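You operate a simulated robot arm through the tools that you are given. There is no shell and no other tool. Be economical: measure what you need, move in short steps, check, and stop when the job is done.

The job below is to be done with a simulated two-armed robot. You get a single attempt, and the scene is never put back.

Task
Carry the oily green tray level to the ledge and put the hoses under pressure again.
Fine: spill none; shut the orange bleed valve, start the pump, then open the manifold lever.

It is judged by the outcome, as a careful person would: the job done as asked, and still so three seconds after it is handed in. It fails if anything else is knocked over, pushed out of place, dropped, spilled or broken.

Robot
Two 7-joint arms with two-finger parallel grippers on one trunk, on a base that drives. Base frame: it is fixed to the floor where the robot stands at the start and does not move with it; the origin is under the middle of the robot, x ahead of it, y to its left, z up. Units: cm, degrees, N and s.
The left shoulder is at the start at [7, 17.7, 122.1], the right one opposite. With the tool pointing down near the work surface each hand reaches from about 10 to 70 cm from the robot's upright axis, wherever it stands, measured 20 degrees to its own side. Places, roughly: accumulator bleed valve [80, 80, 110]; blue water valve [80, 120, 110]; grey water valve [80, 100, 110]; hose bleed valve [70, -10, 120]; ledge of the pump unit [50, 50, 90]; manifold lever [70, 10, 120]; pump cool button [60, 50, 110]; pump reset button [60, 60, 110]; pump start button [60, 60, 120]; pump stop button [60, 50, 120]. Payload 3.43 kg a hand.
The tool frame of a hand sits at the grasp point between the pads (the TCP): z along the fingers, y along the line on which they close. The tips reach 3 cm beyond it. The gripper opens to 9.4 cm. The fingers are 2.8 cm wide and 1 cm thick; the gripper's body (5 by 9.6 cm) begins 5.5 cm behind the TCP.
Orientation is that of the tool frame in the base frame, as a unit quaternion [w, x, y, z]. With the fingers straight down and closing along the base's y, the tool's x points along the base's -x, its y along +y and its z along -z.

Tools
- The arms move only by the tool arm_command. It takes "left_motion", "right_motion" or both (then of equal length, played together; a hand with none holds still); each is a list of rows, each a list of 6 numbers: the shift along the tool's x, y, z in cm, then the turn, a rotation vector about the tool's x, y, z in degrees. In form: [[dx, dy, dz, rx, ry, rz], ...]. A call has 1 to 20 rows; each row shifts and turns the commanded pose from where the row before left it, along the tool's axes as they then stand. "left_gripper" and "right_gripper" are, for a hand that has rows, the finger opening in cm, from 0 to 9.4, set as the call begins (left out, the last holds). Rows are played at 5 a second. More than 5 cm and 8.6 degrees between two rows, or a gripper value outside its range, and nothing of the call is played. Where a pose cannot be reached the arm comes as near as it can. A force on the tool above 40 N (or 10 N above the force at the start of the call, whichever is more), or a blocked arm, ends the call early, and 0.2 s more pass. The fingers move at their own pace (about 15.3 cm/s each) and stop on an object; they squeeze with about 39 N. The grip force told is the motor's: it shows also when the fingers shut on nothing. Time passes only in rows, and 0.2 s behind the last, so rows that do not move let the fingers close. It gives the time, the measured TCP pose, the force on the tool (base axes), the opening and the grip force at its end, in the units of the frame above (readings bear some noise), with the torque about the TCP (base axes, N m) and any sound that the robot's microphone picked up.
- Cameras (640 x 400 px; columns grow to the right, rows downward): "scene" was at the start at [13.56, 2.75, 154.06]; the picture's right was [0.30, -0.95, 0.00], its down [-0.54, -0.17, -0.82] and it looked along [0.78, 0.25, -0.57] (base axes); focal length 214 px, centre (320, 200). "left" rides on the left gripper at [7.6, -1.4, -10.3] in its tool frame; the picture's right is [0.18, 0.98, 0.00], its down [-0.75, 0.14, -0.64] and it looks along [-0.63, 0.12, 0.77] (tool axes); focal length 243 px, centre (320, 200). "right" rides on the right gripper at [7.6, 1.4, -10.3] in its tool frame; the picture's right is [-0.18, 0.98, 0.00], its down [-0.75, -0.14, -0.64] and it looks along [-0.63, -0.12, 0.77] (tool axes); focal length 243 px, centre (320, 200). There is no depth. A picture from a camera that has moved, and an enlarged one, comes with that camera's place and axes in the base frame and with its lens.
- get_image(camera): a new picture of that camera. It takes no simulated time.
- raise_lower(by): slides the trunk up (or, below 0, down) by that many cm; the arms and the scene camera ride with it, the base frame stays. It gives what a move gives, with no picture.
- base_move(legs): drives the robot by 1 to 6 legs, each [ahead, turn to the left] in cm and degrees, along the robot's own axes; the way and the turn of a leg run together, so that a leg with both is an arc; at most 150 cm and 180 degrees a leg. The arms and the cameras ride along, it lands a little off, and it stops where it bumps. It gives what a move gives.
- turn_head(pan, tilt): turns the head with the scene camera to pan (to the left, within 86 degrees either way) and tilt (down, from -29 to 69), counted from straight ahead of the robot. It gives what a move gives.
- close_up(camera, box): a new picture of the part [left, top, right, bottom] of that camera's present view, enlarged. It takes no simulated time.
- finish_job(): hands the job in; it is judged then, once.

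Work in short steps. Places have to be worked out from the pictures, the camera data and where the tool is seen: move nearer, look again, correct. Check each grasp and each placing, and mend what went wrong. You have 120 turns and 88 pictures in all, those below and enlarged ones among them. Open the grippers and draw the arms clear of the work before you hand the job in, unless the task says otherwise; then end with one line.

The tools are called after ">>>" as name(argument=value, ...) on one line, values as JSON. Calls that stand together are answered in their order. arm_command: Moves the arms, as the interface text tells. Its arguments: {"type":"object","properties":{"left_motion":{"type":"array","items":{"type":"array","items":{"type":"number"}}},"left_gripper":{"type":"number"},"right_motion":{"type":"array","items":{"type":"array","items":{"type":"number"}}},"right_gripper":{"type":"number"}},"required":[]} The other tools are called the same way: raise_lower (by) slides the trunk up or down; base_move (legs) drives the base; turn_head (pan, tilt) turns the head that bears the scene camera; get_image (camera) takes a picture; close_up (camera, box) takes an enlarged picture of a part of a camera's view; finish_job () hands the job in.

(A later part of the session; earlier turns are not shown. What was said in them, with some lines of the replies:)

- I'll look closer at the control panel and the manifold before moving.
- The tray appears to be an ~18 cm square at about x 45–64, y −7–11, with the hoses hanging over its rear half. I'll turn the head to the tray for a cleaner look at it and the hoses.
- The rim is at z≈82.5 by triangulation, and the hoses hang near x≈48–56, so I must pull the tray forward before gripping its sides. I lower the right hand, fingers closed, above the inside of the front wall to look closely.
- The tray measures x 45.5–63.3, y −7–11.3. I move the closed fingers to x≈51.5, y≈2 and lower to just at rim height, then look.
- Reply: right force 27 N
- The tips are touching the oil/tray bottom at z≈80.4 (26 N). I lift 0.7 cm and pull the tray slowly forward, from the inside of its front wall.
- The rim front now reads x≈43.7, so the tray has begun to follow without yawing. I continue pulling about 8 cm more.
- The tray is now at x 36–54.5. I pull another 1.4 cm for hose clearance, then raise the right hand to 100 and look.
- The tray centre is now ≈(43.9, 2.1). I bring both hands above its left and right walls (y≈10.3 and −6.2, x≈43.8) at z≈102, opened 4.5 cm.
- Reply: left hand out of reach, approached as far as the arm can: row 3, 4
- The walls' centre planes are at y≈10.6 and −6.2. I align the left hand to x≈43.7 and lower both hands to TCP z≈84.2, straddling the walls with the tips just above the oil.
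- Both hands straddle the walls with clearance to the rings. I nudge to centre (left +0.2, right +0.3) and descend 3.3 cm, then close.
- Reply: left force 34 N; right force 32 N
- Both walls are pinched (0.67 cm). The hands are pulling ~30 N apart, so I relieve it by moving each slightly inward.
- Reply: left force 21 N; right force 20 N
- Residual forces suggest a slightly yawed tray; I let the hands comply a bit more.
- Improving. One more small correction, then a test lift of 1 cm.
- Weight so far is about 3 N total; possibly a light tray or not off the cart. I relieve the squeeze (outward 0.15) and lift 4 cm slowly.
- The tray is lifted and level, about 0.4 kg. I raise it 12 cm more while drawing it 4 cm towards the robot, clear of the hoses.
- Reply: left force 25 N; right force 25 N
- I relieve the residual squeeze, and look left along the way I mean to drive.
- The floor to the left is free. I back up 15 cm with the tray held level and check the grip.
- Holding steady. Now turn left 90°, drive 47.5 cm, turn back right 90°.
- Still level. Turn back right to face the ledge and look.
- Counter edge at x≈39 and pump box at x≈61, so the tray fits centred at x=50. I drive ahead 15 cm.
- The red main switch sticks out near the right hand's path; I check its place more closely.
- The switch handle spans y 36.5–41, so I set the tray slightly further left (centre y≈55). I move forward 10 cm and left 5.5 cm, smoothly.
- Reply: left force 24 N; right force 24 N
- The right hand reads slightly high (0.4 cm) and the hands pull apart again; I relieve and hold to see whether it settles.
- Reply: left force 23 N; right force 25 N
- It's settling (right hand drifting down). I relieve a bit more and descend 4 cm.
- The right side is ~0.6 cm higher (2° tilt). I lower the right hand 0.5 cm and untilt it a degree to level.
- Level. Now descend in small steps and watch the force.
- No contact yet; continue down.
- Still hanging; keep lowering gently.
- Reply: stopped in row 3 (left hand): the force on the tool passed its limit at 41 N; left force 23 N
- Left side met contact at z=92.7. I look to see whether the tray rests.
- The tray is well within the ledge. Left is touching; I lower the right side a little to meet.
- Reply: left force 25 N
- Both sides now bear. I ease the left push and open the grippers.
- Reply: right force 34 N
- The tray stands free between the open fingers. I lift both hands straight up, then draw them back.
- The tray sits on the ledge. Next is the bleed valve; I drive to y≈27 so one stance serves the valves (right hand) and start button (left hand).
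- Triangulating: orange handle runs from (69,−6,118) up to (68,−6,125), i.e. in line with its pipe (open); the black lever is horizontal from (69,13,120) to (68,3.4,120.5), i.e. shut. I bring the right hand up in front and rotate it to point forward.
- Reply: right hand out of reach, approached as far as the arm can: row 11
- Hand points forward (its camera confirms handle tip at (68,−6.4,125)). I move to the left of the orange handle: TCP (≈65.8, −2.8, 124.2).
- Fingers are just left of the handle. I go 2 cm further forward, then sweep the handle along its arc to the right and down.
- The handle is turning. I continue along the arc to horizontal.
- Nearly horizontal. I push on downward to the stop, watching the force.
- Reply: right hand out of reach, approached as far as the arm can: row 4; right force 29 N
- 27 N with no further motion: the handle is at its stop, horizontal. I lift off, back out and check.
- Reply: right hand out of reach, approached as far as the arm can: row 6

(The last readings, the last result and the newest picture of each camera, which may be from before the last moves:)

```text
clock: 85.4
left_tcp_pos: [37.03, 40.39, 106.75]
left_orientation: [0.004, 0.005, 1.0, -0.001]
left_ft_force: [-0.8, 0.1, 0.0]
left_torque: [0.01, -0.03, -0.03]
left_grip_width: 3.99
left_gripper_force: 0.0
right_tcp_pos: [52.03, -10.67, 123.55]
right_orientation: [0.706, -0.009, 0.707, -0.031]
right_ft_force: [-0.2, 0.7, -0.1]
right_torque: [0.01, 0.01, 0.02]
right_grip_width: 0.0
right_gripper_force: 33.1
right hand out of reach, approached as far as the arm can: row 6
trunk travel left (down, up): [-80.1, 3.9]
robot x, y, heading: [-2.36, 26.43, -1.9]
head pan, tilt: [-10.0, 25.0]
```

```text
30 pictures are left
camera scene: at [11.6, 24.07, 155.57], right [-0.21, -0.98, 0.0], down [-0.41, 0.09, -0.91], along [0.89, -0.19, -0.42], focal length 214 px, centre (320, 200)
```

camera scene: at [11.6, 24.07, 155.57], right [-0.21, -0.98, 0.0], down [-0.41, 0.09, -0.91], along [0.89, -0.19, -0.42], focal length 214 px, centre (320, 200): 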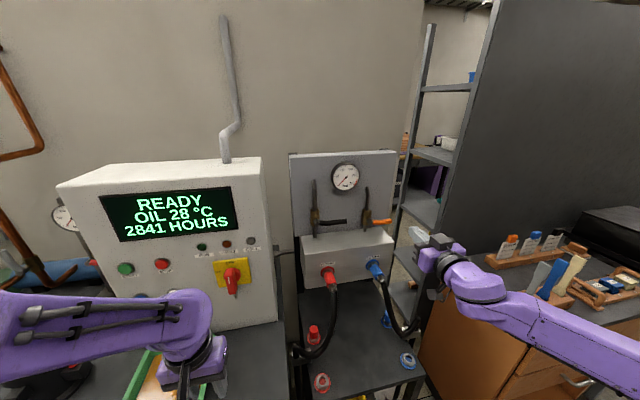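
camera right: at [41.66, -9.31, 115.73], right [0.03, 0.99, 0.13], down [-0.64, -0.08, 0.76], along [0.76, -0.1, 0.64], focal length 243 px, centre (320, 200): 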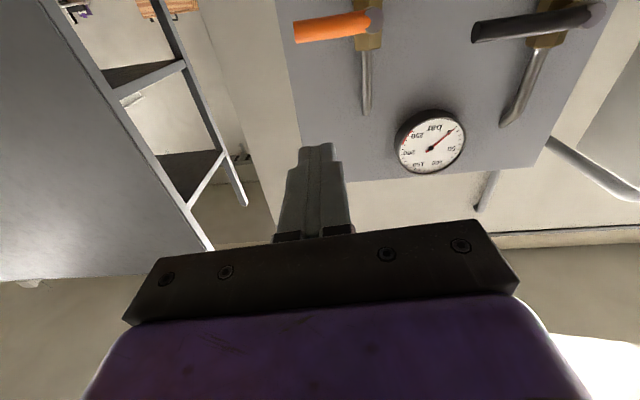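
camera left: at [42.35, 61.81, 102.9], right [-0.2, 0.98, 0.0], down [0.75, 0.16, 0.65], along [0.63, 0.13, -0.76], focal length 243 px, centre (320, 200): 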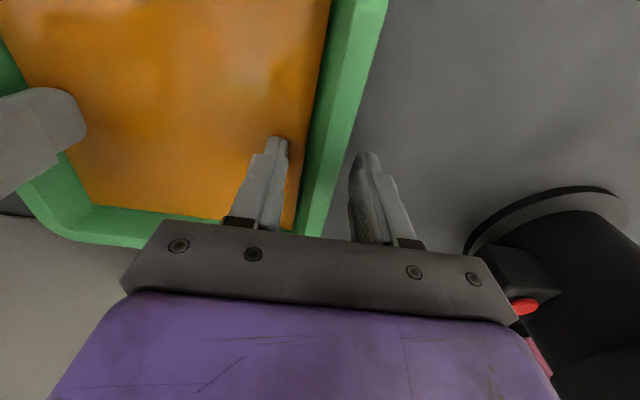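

The bleed handle is now horizontal, shut. Next the START button, at ≈(60, 61.2, 119.3): I bring the left hand before it, fingers closed and pointing forward.

>>> arm_command(left_motion=[[-0.9, 2.55, -1.55, 0, 0, 0], [-0.9, 2.55, -1.55, 0, 0, 0], [-0.9, 2.55, -1.55, 0, 0, 0], [-0.9, 2.55, -1.55, 0, 0, 0], [-0.9, 2.55, -1.55, 0, 0, 0], [-0.9, 2.55, -1.55, 0, 0, 0], [-0.9, 2.55, -1.55, 0, 0, 0], [-0.9, 2.55, -1.55, 0, 0, 0], [0, 0, 0, 0, 0, 0]], left_gripper=0)

>>> arm_command(left_motion=[[0, 0, 0, 0, -8, 0], [0, 0, 0, 0, -8.2, 0], [0, 0, 0, 0, -8.2, 0], [0, 0, 0, 0, -8.2, 0], [0, 0, 0, 0, -8.2, 0], [0, 0, 0, 0, -8.2, 0], [0, 0, 0, 0, -8.2, 0], [0, 0, 0, 0, -8.2, 0], [0, 0, 0, 0, -8.2, 0], [0, 0, 0, 0, -8.2, 0], [0, 0, 0, 0, -8.2, 0], [0, 0, 0, 0, 0, 0]])

>>> turn_head(pan=20, tilt=30)

>>> get_image(camera="scene")

>>> get_image(camera="left")

```text
clock: 87.4
left_tcp_pos: [44.38, 60.81, 119.24]
left_orientation: [0.003, 0.006, 1.0, 0.0]
left_ft_force: [0.0, -0.2, 0.6]
left_torque: [-0.01, 0.04, 0.01]
left_grip_width: 0.0
left_gripper_force: 32.9
right_tcp_pos: [51.92, -10.56, 123.61]
right_orientation: [0.707, -0.01, 0.706, -0.031]
right_ft_force: [0.0, 0.7, 0.7]
right_torque: [0.0, -0.03, 0.01]
right_grip_width: 0.0
right_gripper_force: 32.9
trunk travel left (down, up): [-80.1, 3.9]
robot x, y, heading: [-2.88, 26.12, -1.9]
head pan, tilt: [-10.0, 25.0]
```

```text
clock: 90.0
left_tcp_pos: [46.68, 61.89, 119.6]
left_orientation: [0.71, 0.003, 0.704, -0.004]
left_ft_force: [0.3, -0.2, 0.4]
left_torque: [0.01, -0.02, -0.01]
left_grip_width: 0.0
left_gripper_force: 33.4
left hand out of reach, approached as far as the arm can: row 8, 9, 10
right_tcp_pos: [51.97, -10.58, 123.62]
right_orientation: [0.707, -0.01, 0.706, -0.033]
right_ft_force: [-0.8, 0.8, 0.5]
right_torque: [0.03, 0.01, 0.01]
right_grip_width: 0.0
right_gripper_force: 33.2
trunk travel left (down, up): [-80.1, 3.9]
robot x, y, heading: [-2.41, 26.25, -1.7]
head pan, tilt: [-10.0, 25.0]
```

```text
clock: 90.9
left_tcp_pos: [46.79, 61.99, 119.65]
left_orientation: [0.709, 0.003, 0.705, -0.004]
left_ft_force: [1.0, -0.9, 0.5]
left_torque: [-0.02, -0.02, 0.04]
left_grip_width: 0.03
left_gripper_force: 32.9
right_tcp_pos: [51.89, -10.57, 123.63]
right_orientation: [0.707, -0.011, 0.706, -0.032]
right_ft_force: [0.1, 0.8, 0.9]
right_torque: [-0.01, -0.02, 0.0]
right_grip_width: 0.0
right_gripper_force: 33.0
trunk travel left (down, up): [-80.1, 3.9]
robot x, y, heading: [-2.53, 26.09, -2.1]
head pan, tilt: [20.0, 30.0]
```

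```text
29 pictures are left
camera scene: at [11.14, 28.87, 154.79], right [0.31, -0.95, 0.0], down [-0.48, -0.15, -0.87], along [0.82, 0.27, -0.5], focal length 214 px, centre (320, 200)
```

scene: 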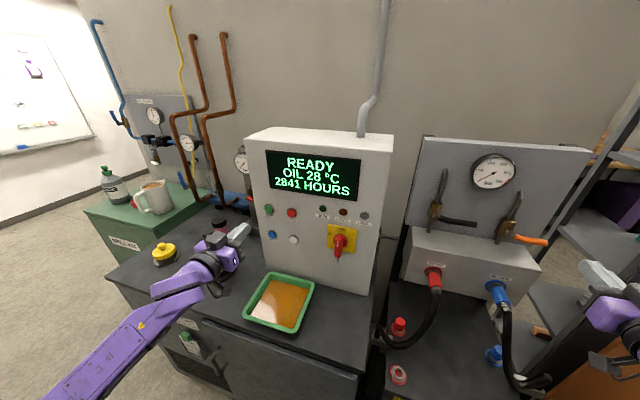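

```text
28 pictures are left
camera left: at [36.44, 60.64, 111.99], right [0.01, 0.98, -0.19], down [-0.65, 0.15, 0.75], along [0.76, 0.11, 0.64], focal length 243 px, centre (320, 200)
```

left: 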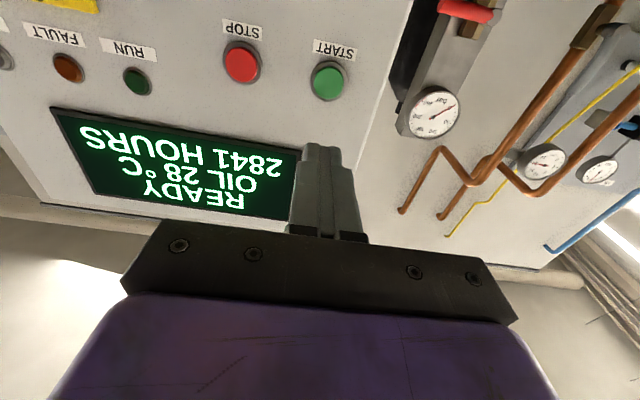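

Both views give START at ≈(60, 62.1, 118.2). I lower 1.4 cm and go forward to just short of it.

>>> arm_command(left_motion=[[0.7, 0.05, 0.5, 0, 0, 0], [0.7, 0.05, 1.5, 0, 0, 0], [0, 0, 2, 0, 0, 0], [0, 0, 2, 0, 0, 0], [0, 0, 1.5, 0, 0, 0], [0, 0, 0, 0, 0, 0]])

>>> get_image(camera="left")

>>> close_up(camera="scene", box=[220, 180, 340, 270])

```text
clock: 92.3
left_tcp_pos: [54.11, 61.91, 118.25]
left_orientation: [0.71, 0.003, 0.704, -0.004]
left_ft_force: [-0.6, 0.1, -0.4]
left_torque: [0.02, 0.0, -0.02]
left_grip_width: 0.0
left_gripper_force: 33.1
right_tcp_pos: [51.95, -10.48, 123.63]
right_orientation: [0.707, -0.01, 0.706, -0.032]
right_ft_force: [-0.6, -0.7, 0.0]
right_torque: [0.0, 0.0, -0.02]
right_grip_width: 0.0
right_gripper_force: 33.2
trunk travel left (down, up): [-80.1, 3.9]
robot x, y, heading: [-2.63, 26.01, -1.9]
head pan, tilt: [20.0, 30.0]
```

```text
27 pictures are left
camera left: at [43.87, 60.68, 110.61], right [0.01, 0.98, -0.19], down [-0.65, 0.15, 0.75], along [0.76, 0.11, 0.64], focal length 243 px, centre (320, 200)
```

left: 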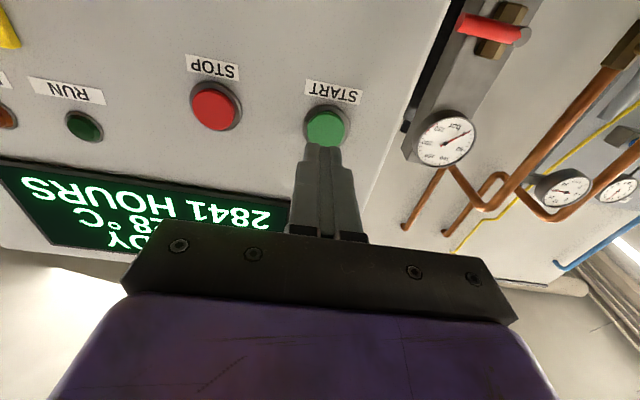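

```text
4.44 times, centred on (280, 225) of scene
camera zoom: at [11.1, 28.88, 154.79], right [0.31, -0.95, 0.0], down [-0.48, -0.15, -0.87], along [0.82, 0.27, -0.5], focal length 953 px, centre (498, 89)
```

zoom: 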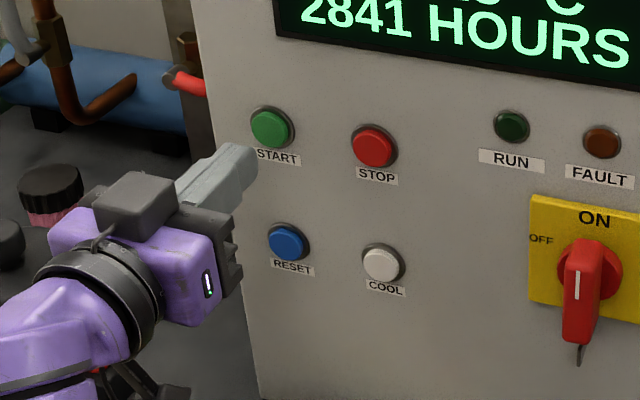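

Aligned. I press forward in small steps.

>>> arm_command(left_motion=[[0, 0, 0.6, 0, 0, 0], [0, 0, 0.5, 0, 0, 0], [0, 0, 0.4, 0, 0, 0], [0, 0, 0.4, 0, 0, 0], [0, 0, 0, 0, 0, 0]])

>>> close_up(camera="scene", box=[220, 130, 400, 265])

```text
clock: 93.5
left_tcp_pos: [55.08, 62.48, 118.48]
left_orientation: [0.709, 0.003, 0.706, -0.004]
left_ft_force: [0.0, -0.6, 0.3]
left_torque: [0.0, -0.02, 0.0]
left_grip_width: 0.0
left_gripper_force: 33.0
left hand out of reach, approached as far as the arm can: row 2, 3, 4
right_tcp_pos: [51.77, -10.57, 123.59]
right_orientation: [0.707, -0.011, 0.706, -0.032]
right_ft_force: [0.1, 0.2, -0.3]
right_torque: [0.01, 0.0, 0.01]
right_grip_width: 0.0
right_gripper_force: 33.1
trunk travel left (down, up): [-80.1, 3.9]
robot x, y, heading: [-2.79, 26.49, -1.8]
head pan, tilt: [20.0, 30.0]
```

```text
2.96 times, centred on (310, 198) of scene
camera zoom: at [11.13, 28.88, 154.79], right [0.31, -0.95, 0.0], down [-0.48, -0.15, -0.87], along [0.82, 0.27, -0.5], focal length 636 px, centre (350, 207)
```

zoom: 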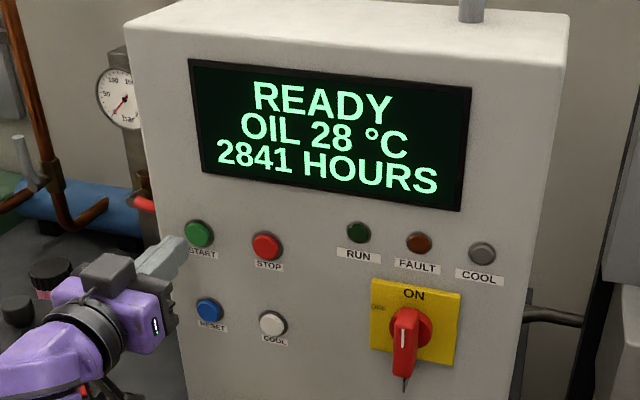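

Out of reach by a little. I draw the left hand back 4 cm and drive the base ahead 5 cm.

>>> arm_command(left_motion=[[0, 0, -2, 0, 0, 0], [0, 0, -2, 0, 0, 0], [0, 0, 0, 0, 0, 0]])

>>> base_move(legs=[[5, 0]])

>>> get_image(camera="left")

```text
clock: 94.3
left_tcp_pos: [51.21, 62.54, 118.35]
left_orientation: [0.709, 0.004, 0.705, -0.005]
left_ft_force: [-0.7, -0.2, 0.5]
left_torque: [0.0, -0.01, 0.02]
left_grip_width: 0.01
left_gripper_force: 33.3
right_tcp_pos: [52.02, -10.49, 123.64]
right_orientation: [0.707, -0.01, 0.707, -0.031]
right_ft_force: [-0.4, -0.2, -0.1]
right_torque: [0.01, 0.0, 0.01]
right_grip_width: 0.01
right_gripper_force: 33.1
trunk travel left (down, up): [-80.1, 3.9]
robot x, y, heading: [-2.71, 26.24, -2.0]
head pan, tilt: [20.0, 30.0]
```

```text
clock: 95.2
left_tcp_pos: [55.47, 62.46, 118.62]
left_orientation: [0.711, 0.004, 0.703, -0.005]
left_ft_force: [0.4, -0.1, -0.2]
left_torque: [0.02, 0.01, -0.02]
left_grip_width: 0.0
left_gripper_force: 33.3
right_tcp_pos: [56.29, -10.63, 123.84]
right_orientation: [0.709, -0.011, 0.705, -0.032]
right_ft_force: [-0.9, -0.6, 0.4]
right_torque: [-0.02, -0.01, 0.0]
right_grip_width: 0.02
right_gripper_force: 32.9
trunk travel left (down, up): [-80.1, 3.9]
robot x, y, heading: [2.18, 26.35, -2.1]
head pan, tilt: [20.0, 30.0]
```

```text
24 pictures are left
camera left: at [45.29, 61.14, 111.02], right [0.01, 0.98, -0.19], down [-0.65, 0.15, 0.75], along [0.76, 0.11, 0.64], focal length 243 px, centre (320, 200)
```

left: 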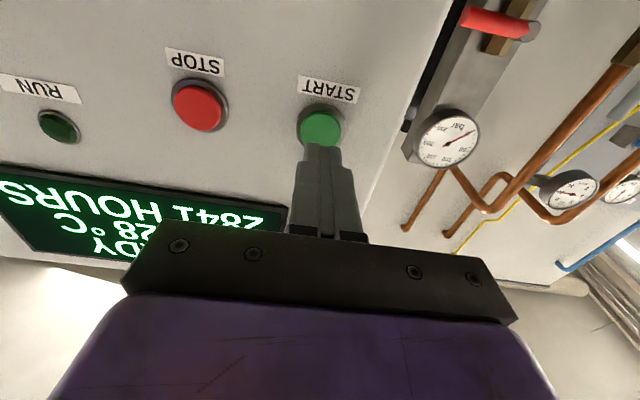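

Now reachable. I shift a touch (−0.3 y, −0.4 z) and press.

>>> arm_command(left_motion=[[0.4, -0.3, 0.3, 0, 0, 0], [0, 0, 0.4, 0, 0, 0], [0, 0, 0.4, 0, 0, 0], [0, 0, 0.4, 0, 0, 0], [0, 0, 0.4, 0, 0, 0], [0, 0, 0.4, 0, 0, 0], [0, 0, 0, 0, 0, 0]])

>>> close_up(camera="scene", box=[220, 130, 400, 265])

```text
clock: 96.8
left_tcp_pos: [57.95, 62.11, 118.18]
left_orientation: [0.71, 0.004, 0.704, -0.006]
left_ft_force: [-13.0, -2.0, -6.3]
left_torque: [-0.04, 0.31, -0.05]
left_grip_width: 0.01
left_gripper_force: 32.6
right_tcp_pos: [56.52, -10.64, 123.74]
right_orientation: [0.708, -0.012, 0.705, -0.031]
right_ft_force: [0.8, -0.1, -0.3]
right_torque: [0.05, 0.04, 0.0]
right_grip_width: 0.0
right_gripper_force: 33.2
trunk travel left (down, up): [-80.1, 3.9]
robot x, y, heading: [2.38, 26.21, -2.0]
head pan, tilt: [20.0, 30.0]
heard: click
```

```text
2.96 times, centred on (310, 198) of scene
camera zoom: at [15.63, 28.74, 154.81], right [0.31, -0.95, 0.0], down [-0.47, -0.16, -0.87], along [0.82, 0.27, -0.5], focal length 636 px, centre (350, 207)
```

zoom: 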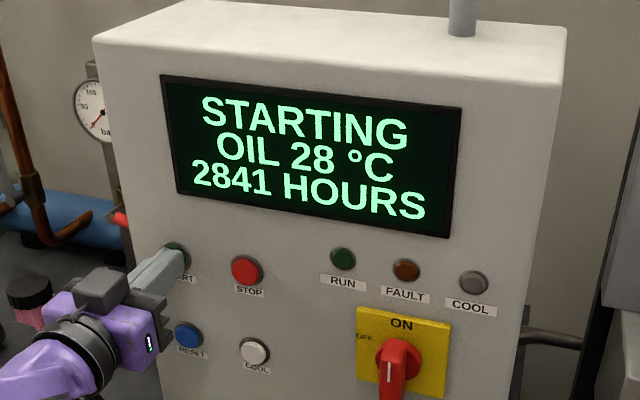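

Click, and the display says STARTING. I draw the left hand back and let time pass until it is running.

>>> arm_command(left_motion=[[0, 0, -1, 0, 0, 0], [0, 0, -2, 0, 0, 0], [0, 0, -3, 0, 0, 0], [0, 0, -4, 0, 0, 0], [0, 0, 0, 0, 0, 0], [0, 0, 0, 0, 0, 0], [0, 0, 0, 0, 0, 0], [0, 0, 0, 0, 0, 0], [0, 0, 0, 0, 0, 0], [0, 0, 0, 0, 0, 0], [0, 0, 0, 0, 0, 0], [0, 0, 0, 0, 0, 0]])

>>> get_image(camera="scene")

```text
clock: 99.4
left_tcp_pos: [50.15, 63.63, 117.59]
left_orientation: [0.709, 0.004, 0.705, -0.005]
left_ft_force: [-0.4, 0.1, -0.2]
left_torque: [0.0, -0.02, 0.04]
left_grip_width: 0.0
left_gripper_force: 32.0
left hand out of reach, approached as far as the arm can: row 4
right_tcp_pos: [56.77, -10.7, 123.73]
right_orientation: [0.707, -0.01, 0.706, -0.032]
right_ft_force: [-0.5, 0.4, 0.0]
right_torque: [0.0, 0.0, -0.02]
right_grip_width: 0.0
right_gripper_force: 33.0
trunk travel left (down, up): [-80.1, 3.9]
robot x, y, heading: [2.24, 26.4, -2.0]
head pan, tilt: [20.0, 30.0]
```

```text
22 pictures are left
camera scene: at [15.96, 28.71, 154.79], right [0.31, -0.95, 0.0], down [-0.48, -0.15, -0.87], along [0.82, 0.27, -0.5], focal length 214 px, centre (320, 200)
```

scene: 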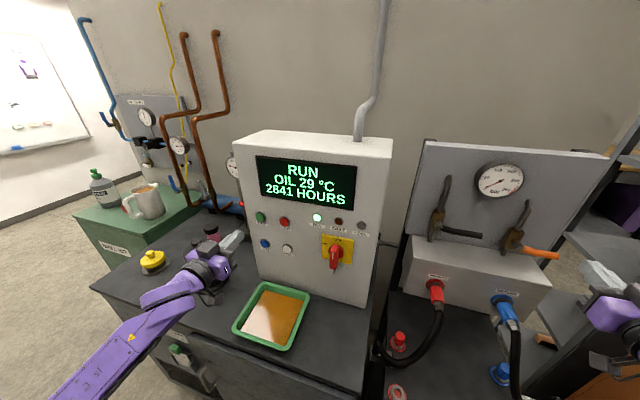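

The pump is in RUN. Now the right hand goes in front of the black lever's free end, below it, pitched 20° down so its camera clears the couplings.

>>> arm_command(right_motion=[[0, 0, -3, 0, 0, 0], [0.9, 3.3, 0, 0, 0, 0], [0.9, 3.3, 0, 0, 0, 0], [0.9, 3.3, 0, 0, 0, 0], [0.9, 3.3, 0, 0, 0, 0], [0.9, 3.3, 0, 0, 0, 0], [0, 0, 0, 0, 6.7, 0], [0, 0, 0, 0, 6.7, 0], [0, 0, 0, 0, 6.7, 0], [0, 0, 0, 0, 0, 0]])

>>> turn_head(pan=-10, tilt=25)

>>> get_image(camera="right")

>>> get_image(camera="scene")

```text
clock: 101.6
left_tcp_pos: [50.16, 63.43, 117.6]
left_orientation: [0.71, 0.004, 0.704, -0.005]
left_ft_force: [-1.2, 0.4, 0.1]
left_torque: [0.0, -0.01, 0.0]
left_grip_width: 0.02
left_gripper_force: 32.9
right_tcp_pos: [53.54, -5.61, 122.08]
right_orientation: [0.572, -0.005, 0.819, -0.034]
right_ft_force: [-0.7, 0.3, -0.2]
right_torque: [0.02, 0.01, 0.02]
right_grip_width: 0.0
right_gripper_force: 33.1
right hand out of reach, approached as far as the arm can: row 3, 4, 5, 6
trunk travel left (down, up): [-80.1, 3.9]
robot x, y, heading: [2.12, 26.13, -2.1]
head pan, tilt: [20.0, 30.0]
```

```text
clock: 102.6
left_tcp_pos: [50.29, 63.65, 117.62]
left_orientation: [0.709, 0.004, 0.705, -0.005]
left_ft_force: [-0.6, -0.2, 0.6]
left_torque: [0.0, 0.0, -0.02]
left_grip_width: 0.01
left_gripper_force: 33.1
right_tcp_pos: [53.55, -5.65, 121.78]
right_orientation: [0.573, -0.005, 0.819, -0.034]
right_ft_force: [-0.7, -0.2, -0.4]
right_torque: [-0.03, -0.02, 0.0]
right_grip_width: 0.0
right_gripper_force: 32.6
trunk travel left (down, up): [-80.1, 3.9]
robot x, y, heading: [2.17, 26.1, -2.1]
head pan, tilt: [-10.0, 25.0]
```

```text
21 pictures are left
camera right: at [41.33, -4.04, 118.09], right [0.09, 0.99, 0.11], down [-0.35, -0.07, 0.93], along [0.93, -0.13, 0.34], focal length 243 px, centre (320, 200)
```

right: 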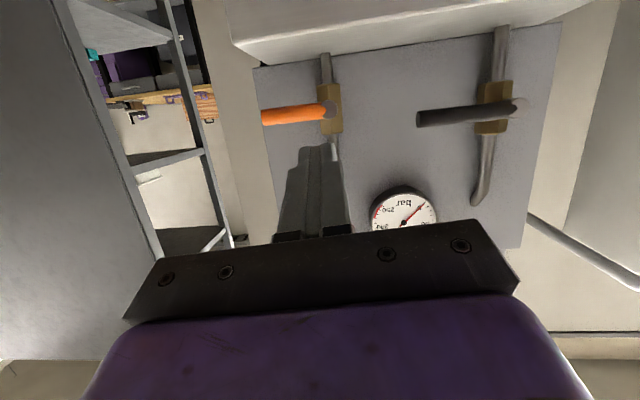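

```text
20 pictures are left
camera scene: at [16.38, 24.03, 155.58], right [-0.21, -0.98, 0.0], down [-0.41, 0.09, -0.91], along [0.89, -0.19, -0.42], focal length 214 px, centre (320, 200)
```

scene: 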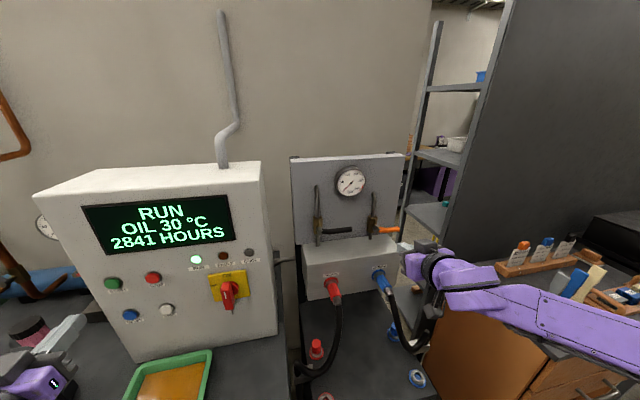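

The right arm was too folded to go left there. I move forward and left together instead, in front of the panel between the two valves.

>>> arm_command(right_motion=[[0.06, 1.65, 2.28, 0, 0, 0], [0.06, 1.65, 2.28, 0, 0, 0], [0.06, 1.65, 2.28, 0, 0, 0], [0, 0, 0, 0, 0, 0]])

```text
clock: 103.6
left_tcp_pos: [50.15, 63.48, 117.69]
left_orientation: [0.71, 0.003, 0.705, -0.004]
left_ft_force: [-1.0, -0.5, 0.5]
left_torque: [0.01, 0.0, 0.02]
left_grip_width: 0.01
left_gripper_force: 32.7
right_tcp_pos: [60.16, -0.93, 119.09]
right_orientation: [0.573, -0.005, 0.819, -0.033]
right_ft_force: [0.7, -0.6, -0.2]
right_torque: [-0.03, 0.02, 0.02]
right_grip_width: 0.04
right_gripper_force: 32.7
trunk travel left (down, up): [-80.1, 3.9]
robot x, y, heading: [2.47, 26.1, -2.2]
head pan, tilt: [-10.0, 25.0]
```

Good. Now left to beneath the lever's end at y≈5.5, still short of it.

>>> arm_command(right_motion=[[0.25, 2.18, 0.48, 0, 0, 0], [0.25, 2.18, 0.48, 0, 0, 0], [0.25, 2.18, 0.48, 0, 0, 0], [0, 0, 0, 0, 0, 0]])

>>> get_image(camera="right")

>>> close_up(camera="scene", box=[280, 150, 440, 270])

```text
clock: 104.6
left_tcp_pos: [50.22, 63.42, 117.59]
left_orientation: [0.709, 0.004, 0.705, -0.005]
left_ft_force: [0.3, -0.1, 0.6]
left_torque: [-0.02, 0.0, -0.01]
left_grip_width: 0.01
left_gripper_force: 33.4
right_tcp_pos: [61.23, 5.17, 117.53]
right_orientation: [0.573, -0.004, 0.819, -0.033]
right_ft_force: [0.5, -0.1, -0.1]
right_torque: [-0.01, -0.02, -0.02]
right_grip_width: 0.0
right_gripper_force: 33.3
trunk travel left (down, up): [-80.1, 3.9]
robot x, y, heading: [2.39, 25.69, -2.1]
head pan, tilt: [-10.0, 25.0]
```

```text
19 pictures are left
camera right: at [49.09, 6.92, 113.7], right [0.09, 0.99, 0.11], down [-0.35, -0.08, 0.93], along [0.93, -0.13, 0.34], focal length 243 px, centre (320, 200)
```

right: 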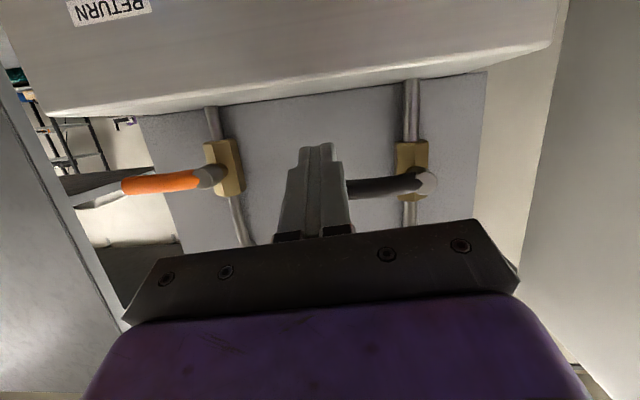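

```text
3.33 times, centred on (360, 210) of scene
camera zoom: at [16.37, 23.98, 155.58], right [-0.21, -0.98, 0.0], down [-0.41, 0.09, -0.91], along [0.89, -0.19, -0.42], focal length 715 px, centre (187, 167)
```

zoom: 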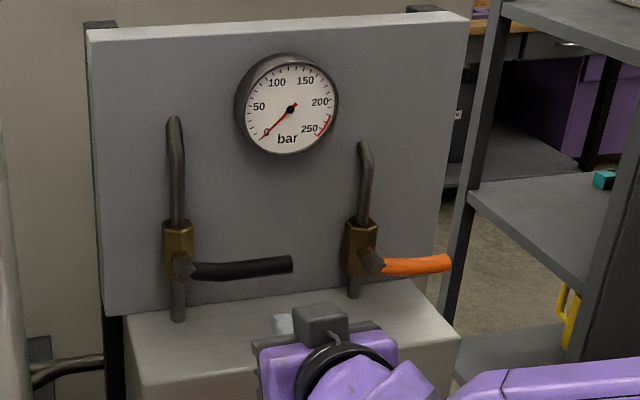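

Lever centre z≈119.9 confirmed. I advance under it to TCP (66, 6, 117.2), then start raising.

>>> arm_command(right_motion=[[-0.47, 0.32, 1.52, 0, 0, 0], [-0.47, 0.32, 1.52, 0, 0, 0], [-0.47, 0.32, 1.52, 0, 0, 0], [0, 0, 0, 0, 0, 0]])

>>> get_image(camera="right")

```text
clock: 105.6
left_tcp_pos: [50.1, 63.51, 117.73]
left_orientation: [0.71, 0.004, 0.704, -0.005]
left_ft_force: [-0.6, 0.1, -0.1]
left_torque: [-0.01, 0.0, -0.02]
left_grip_width: 0.0
left_gripper_force: 33.0
right_tcp_pos: [66.21, 6.15, 117.25]
right_orientation: [0.572, -0.005, 0.82, -0.034]
right_ft_force: [0.0, 1.1, 0.0]
right_torque: [-0.02, 0.02, 0.02]
right_grip_width: 0.0
right_gripper_force: 33.5
trunk travel left (down, up): [-80.1, 3.9]
robot x, y, heading: [2.07, 26.17, -1.9]
head pan, tilt: [-10.0, 25.0]
```

```text
17 pictures are left
camera right: at [53.96, 7.79, 113.42], right [0.09, 0.99, 0.11], down [-0.35, -0.07, 0.93], along [0.93, -0.13, 0.34], focal length 243 px, centre (320, 200)
```

right: 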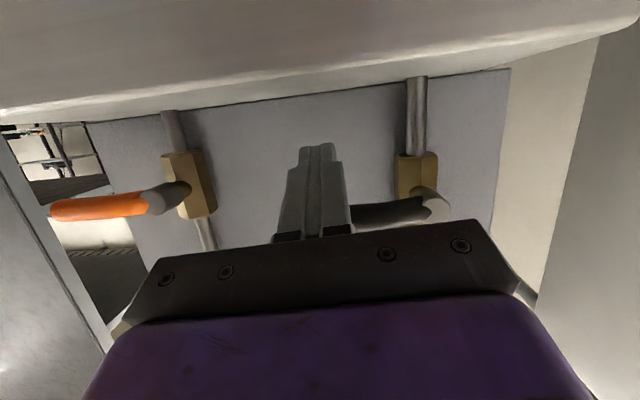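

Fingers are beneath the lever. I raise along the arc, first part.

>>> arm_command(right_motion=[[-1.12, -0.19, -0.4, 0, 0, 0], [-1.12, -0.19, -0.4, 0, 0, 0], [-1.13, -0.07, -0.41, 0, 0, 0], [-1.13, -0.07, -0.41, 0, 0, 0], [-0.9, 0.24, -0.34, 0, 0, 0], [-0.9, 0.24, -0.34, 0, 0, 0], [0, 0, 0, 0, 0, 0]])

>>> get_image(camera="right")

```text
clock: 107.2
left_tcp_pos: [50.17, 63.49, 117.71]
left_orientation: [0.709, 0.005, 0.705, -0.006]
left_ft_force: [0.3, -0.5, -0.6]
left_torque: [-0.01, 0.0, -0.03]
left_grip_width: 0.0
left_gripper_force: 32.7
right_tcp_pos: [66.11, 6.54, 123.98]
right_orientation: [0.573, -0.004, 0.819, -0.033]
right_ft_force: [0.5, -0.5, -0.9]
right_torque: [-0.01, 0.01, 0.0]
right_grip_width: 0.0
right_gripper_force: 32.8
trunk travel left (down, up): [-80.1, 3.9]
robot x, y, heading: [2.18, 26.31, -2.2]
head pan, tilt: [-10.0, 25.0]
```

```text
16 pictures are left
camera right: at [53.95, 8.08, 120.13], right [0.09, 0.99, 0.11], down [-0.35, -0.08, 0.93], along [0.93, -0.13, 0.34], focal length 243 px, centre (320, 200)
```

right: 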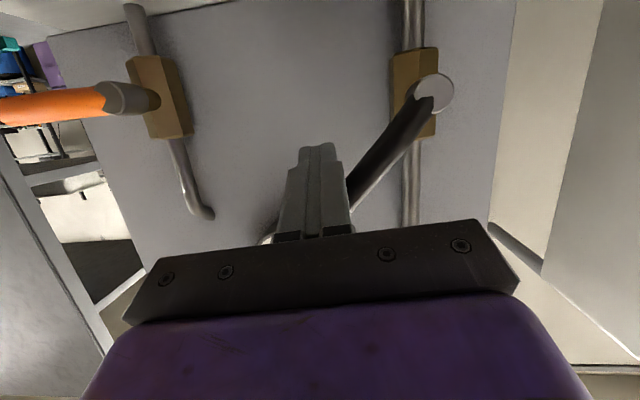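

The lever is about 50° up. Continue to vertical.

>>> arm_command(right_motion=[[-0.82, 0.5, -0.32, 0, 0, 0], [-0.82, 0.5, -0.32, 0, 0, 0], [-0.65, 0.81, -0.26, 0, 0, 0], [-0.65, 0.81, -0.26, 0, 0, 0], [-0.37, 0.88, -0.16, 0, 0, 0], [-0.37, 0.88, -0.16, 0, 0, 0], [-0.02, 0.45, -0.02, 0, 0, 0], [-0.02, 0.45, -0.02, 0, 0, 0], [0, 0, 0, 0, 0, 0]])

>>> get_image(camera="right")

```text
clock: 109.2
left_tcp_pos: [50.07, 62.97, 117.78]
left_orientation: [0.71, 0.007, 0.705, -0.003]
left_ft_force: [-1.1, 0.5, 0.4]
left_torque: [-0.06, -0.01, -0.02]
left_grip_width: 0.02
left_gripper_force: 32.9
right_tcp_pos: [66.14, 11.09, 127.51]
right_orientation: [0.573, -0.002, 0.819, -0.031]
right_ft_force: [-1.3, -23.7, -2.1]
right_torque: [0.13, 0.02, -0.43]
right_grip_width: 0.0
right_gripper_force: 32.7
trunk travel left (down, up): [-80.1, 3.9]
robot x, y, heading: [2.62, 25.99, -2.0]
head pan, tilt: [-10.0, 25.0]
```

```text
15 pictures are left
camera right: at [53.98, 12.82, 123.71], right [0.1, 0.99, 0.12], down [-0.35, -0.08, 0.93], along [0.93, -0.13, 0.34], focal length 243 px, centre (320, 200)
```

right: 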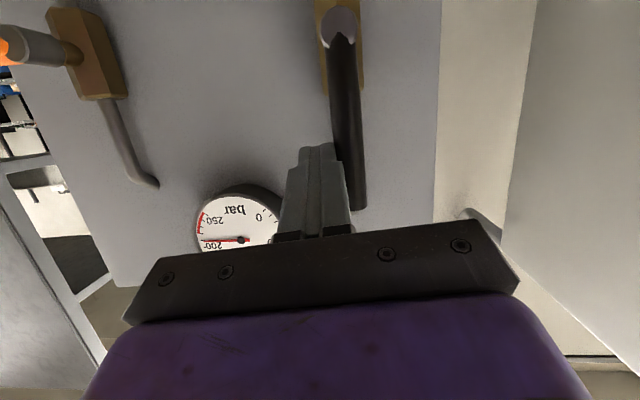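

The lever is upright at its stop and the gauge shows ~200 bar. I free the right hand and back it out.

>>> arm_command(right_motion=[[0.07, -1.2, 0.08, 0, 0, 0], [0.7, -0.06, -1.88, 0, 0, 0], [1.38, -0.12, -3.76, 0, 0, 0], [1.45, -1.6, -3.68, 0, 0, 0], [1.45, -1.6, -3.68, 0, 0, 0], [0, 0, 0, 0, 0, 0]])

>>> base_move(legs=[[-20, 0]])

>>> turn_head(pan=5, tilt=25)

>>> get_image(camera="scene")

```text
clock: 110.6
left_tcp_pos: [50.2, 63.63, 117.64]
left_orientation: [0.709, 0.003, 0.705, -0.005]
left_ft_force: [0.6, 0.5, 0.1]
left_torque: [-0.02, 0.0, -0.04]
left_grip_width: 0.0
left_gripper_force: 33.1
right_tcp_pos: [52.53, 7.72, 127.23]
right_orientation: [0.572, -0.005, 0.819, -0.034]
right_ft_force: [0.0, 0.4, 0.2]
right_torque: [0.0, 0.04, -0.02]
right_grip_width: 0.0
right_gripper_force: 32.8
trunk travel left (down, up): [-80.1, 3.9]
robot x, y, heading: [2.03, 26.01, -2.1]
head pan, tilt: [-10.0, 25.0]
```

```text
clock: 112.2
left_tcp_pos: [30.1, 64.29, 117.66]
left_orientation: [0.71, 0.003, 0.705, -0.003]
left_ft_force: [-0.3, -0.3, -0.1]
left_torque: [-0.01, 0.03, 0.01]
left_grip_width: 0.0
left_gripper_force: 33.3
right_tcp_pos: [32.6, 8.34, 127.18]
right_orientation: [0.573, -0.007, 0.819, -0.031]
right_ft_force: [0.1, -0.4, 0.4]
right_torque: [0.01, -0.01, -0.01]
right_grip_width: 0.01
right_gripper_force: 32.9
trunk travel left (down, up): [-80.1, 3.9]
robot x, y, heading: [-17.6, 26.43, -1.7]
head pan, tilt: [-10.0, 25.0]
```

```text
clock: 113.0
left_tcp_pos: [29.92, 64.36, 117.72]
left_orientation: [0.71, 0.003, 0.704, -0.004]
left_ft_force: [-0.6, -0.9, -0.4]
left_torque: [-0.04, 0.01, -0.03]
left_grip_width: 0.0
left_gripper_force: 32.9
right_tcp_pos: [32.27, 8.36, 127.32]
right_orientation: [0.573, -0.007, 0.819, -0.031]
right_ft_force: [0.5, 0.0, -0.1]
right_torque: [0.0, -0.01, 0.0]
right_grip_width: 0.0
right_gripper_force: 33.2
trunk travel left (down, up): [-80.1, 3.9]
robot x, y, heading: [-18.08, 26.6, -1.8]
head pan, tilt: [5.0, 25.0]
```

```text
14 pictures are left
camera scene: at [-3.58, 27.14, 155.6], right [0.06, -1.0, 0.0], down [-0.42, -0.02, -0.91], along [0.91, 0.05, -0.42], focal length 214 px, centre (320, 200)
```

scene: 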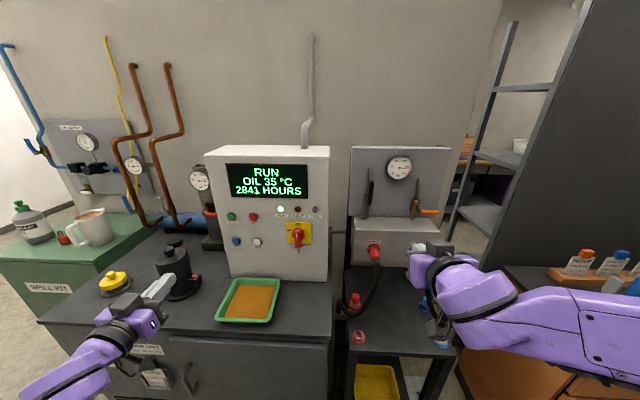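

All seems done: RUN, pressure up, tray on the ledge. The oil temperature reads 35 °C, so I open the grippers and check display, gauge and tray closely.

>>> arm_command(left_motion=[[0, 0, 0, 0, 0, 0], [0, 0, 0, 0, 0, 0], [0, 0, 0, 0, 0, 0]], right_motion=[[0, 0, 0, 0, 0, 0], [0, 0, 0, 0, 0, 0], [0, 0, 0, 0, 0, 0]], left_gripper=6, right_gripper=6)

>>> close_up(camera="scene", box=[190, 140, 350, 330])

>>> close_up(camera="scene", box=[330, 130, 470, 250])

```text
clock: 113.8
left_tcp_pos: [30.09, 64.26, 117.6]
left_orientation: [0.71, 0.003, 0.705, -0.003]
left_ft_force: [0.3, -0.1, -0.1]
left_torque: [0.03, 0.01, -0.02]
left_grip_width: 6.0
left_gripper_force: 0.0
right_tcp_pos: [32.31, 8.39, 127.35]
right_orientation: [0.573, -0.006, 0.819, -0.032]
right_ft_force: [-0.1, -0.4, 0.3]
right_torque: [-0.02, 0.04, 0.01]
right_grip_width: 5.99
right_gripper_force: 0.0
trunk travel left (down, up): [-80.1, 3.9]
robot x, y, heading: [-18.18, 26.68, -1.7]
head pan, tilt: [5.0, 25.0]
```

```text
2.11 times, centred on (270, 235) of scene
camera zoom: at [-3.45, 27.12, 155.58], right [0.06, -1.0, 0.0], down [-0.42, -0.02, -0.91], along [0.9, 0.05, -0.42], focal length 452 px, centre (425, 126)
```

zoom: 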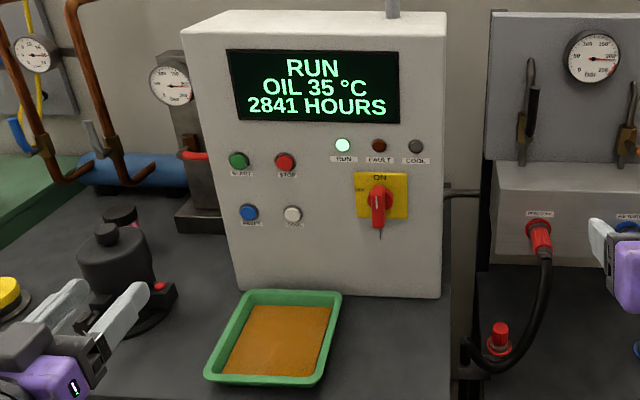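

```text
3.33 times, centred on (400, 190) of scene
camera zoom: at [-3.45, 27.12, 155.58], right [0.06, -1.0, 0.0], down [-0.42, -0.02, -0.91], along [0.9, 0.05, -0.42], focal length 715 px, centre (53, 233)
```

zoom: 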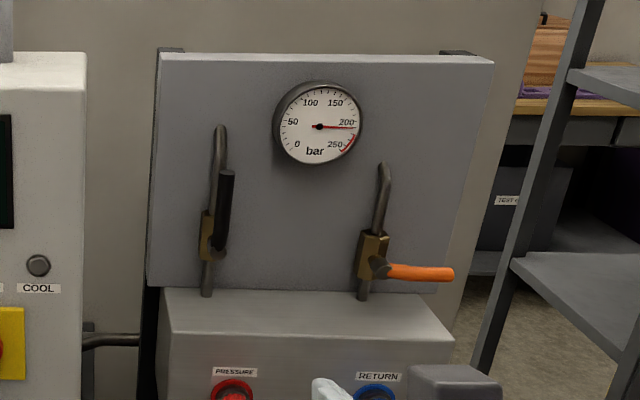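

The gauge reads ~205 bar, lever upright, bleed shut. I wait 4 s and check that it stays steady.

>>> arm_command(left_motion=[[0, 0, 0, 0, 0, 0], [0, 0, 0, 0, 0, 0], [0, 0, 0, 0, 0, 0], [0, 0, 0, 0, 0, 0], [0, 0, 0, 0, 0, 0], [0, 0, 0, 0, 0, 0], [0, 0, 0, 0, 0, 0], [0, 0, 0, 0, 0, 0], [0, 0, 0, 0, 0, 0], [0, 0, 0, 0, 0, 0], [0, 0, 0, 0, 0, 0], [0, 0, 0, 0, 0, 0], [0, 0, 0, 0, 0, 0], [0, 0, 0, 0, 0, 0], [0, 0, 0, 0, 0, 0], [0, 0, 0, 0, 0, 0], [0, 0, 0, 0, 0, 0], [0, 0, 0, 0, 0, 0], [0, 0, 0, 0, 0, 0], [0, 0, 0, 0, 0, 0]])

>>> close_up(camera="scene", box=[190, 130, 470, 330])

```text
clock: 118.0
left_tcp_pos: [30.12, 64.41, 117.75]
left_orientation: [0.71, 0.003, 0.704, -0.004]
left_ft_force: [-0.2, 0.5, -0.4]
left_torque: [-0.01, -0.03, 0.01]
left_grip_width: 5.99
left_gripper_force: 0.1
right_tcp_pos: [32.38, 8.29, 127.35]
right_orientation: [0.573, -0.007, 0.819, -0.032]
right_ft_force: [0.4, -1.2, -0.3]
right_torque: [0.02, 0.01, 0.0]
right_grip_width: 6.01
right_gripper_force: 0.1
trunk travel left (down, up): [-80.1, 3.9]
robot x, y, heading: [-18.34, 26.81, -1.8]
head pan, tilt: [5.0, 25.0]
```

```text
2.00 times, centred on (330, 230) of scene
camera zoom: at [-3.48, 27.13, 155.58], right [0.06, -1.0, 0.0], down [-0.42, -0.02, -0.91], along [0.9, 0.05, -0.42], focal length 429 px, centre (300, 140)
```

zoom: 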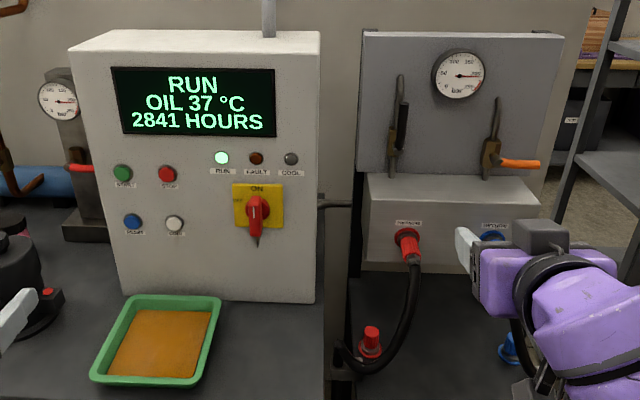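

Pump in RUN with no fault, pressure held, and the tray is level on the ledge. I hand it in.

>>> finish_job()

```text
The job is handed in.
```

The tray is level on the ledge with no spill seen. The bleed valve was shut first, then the pump started (it shows RUN), then the manifold lever opened. The hoses hold about 205 bar, with the oil slowly warming (37 °C at the last look).
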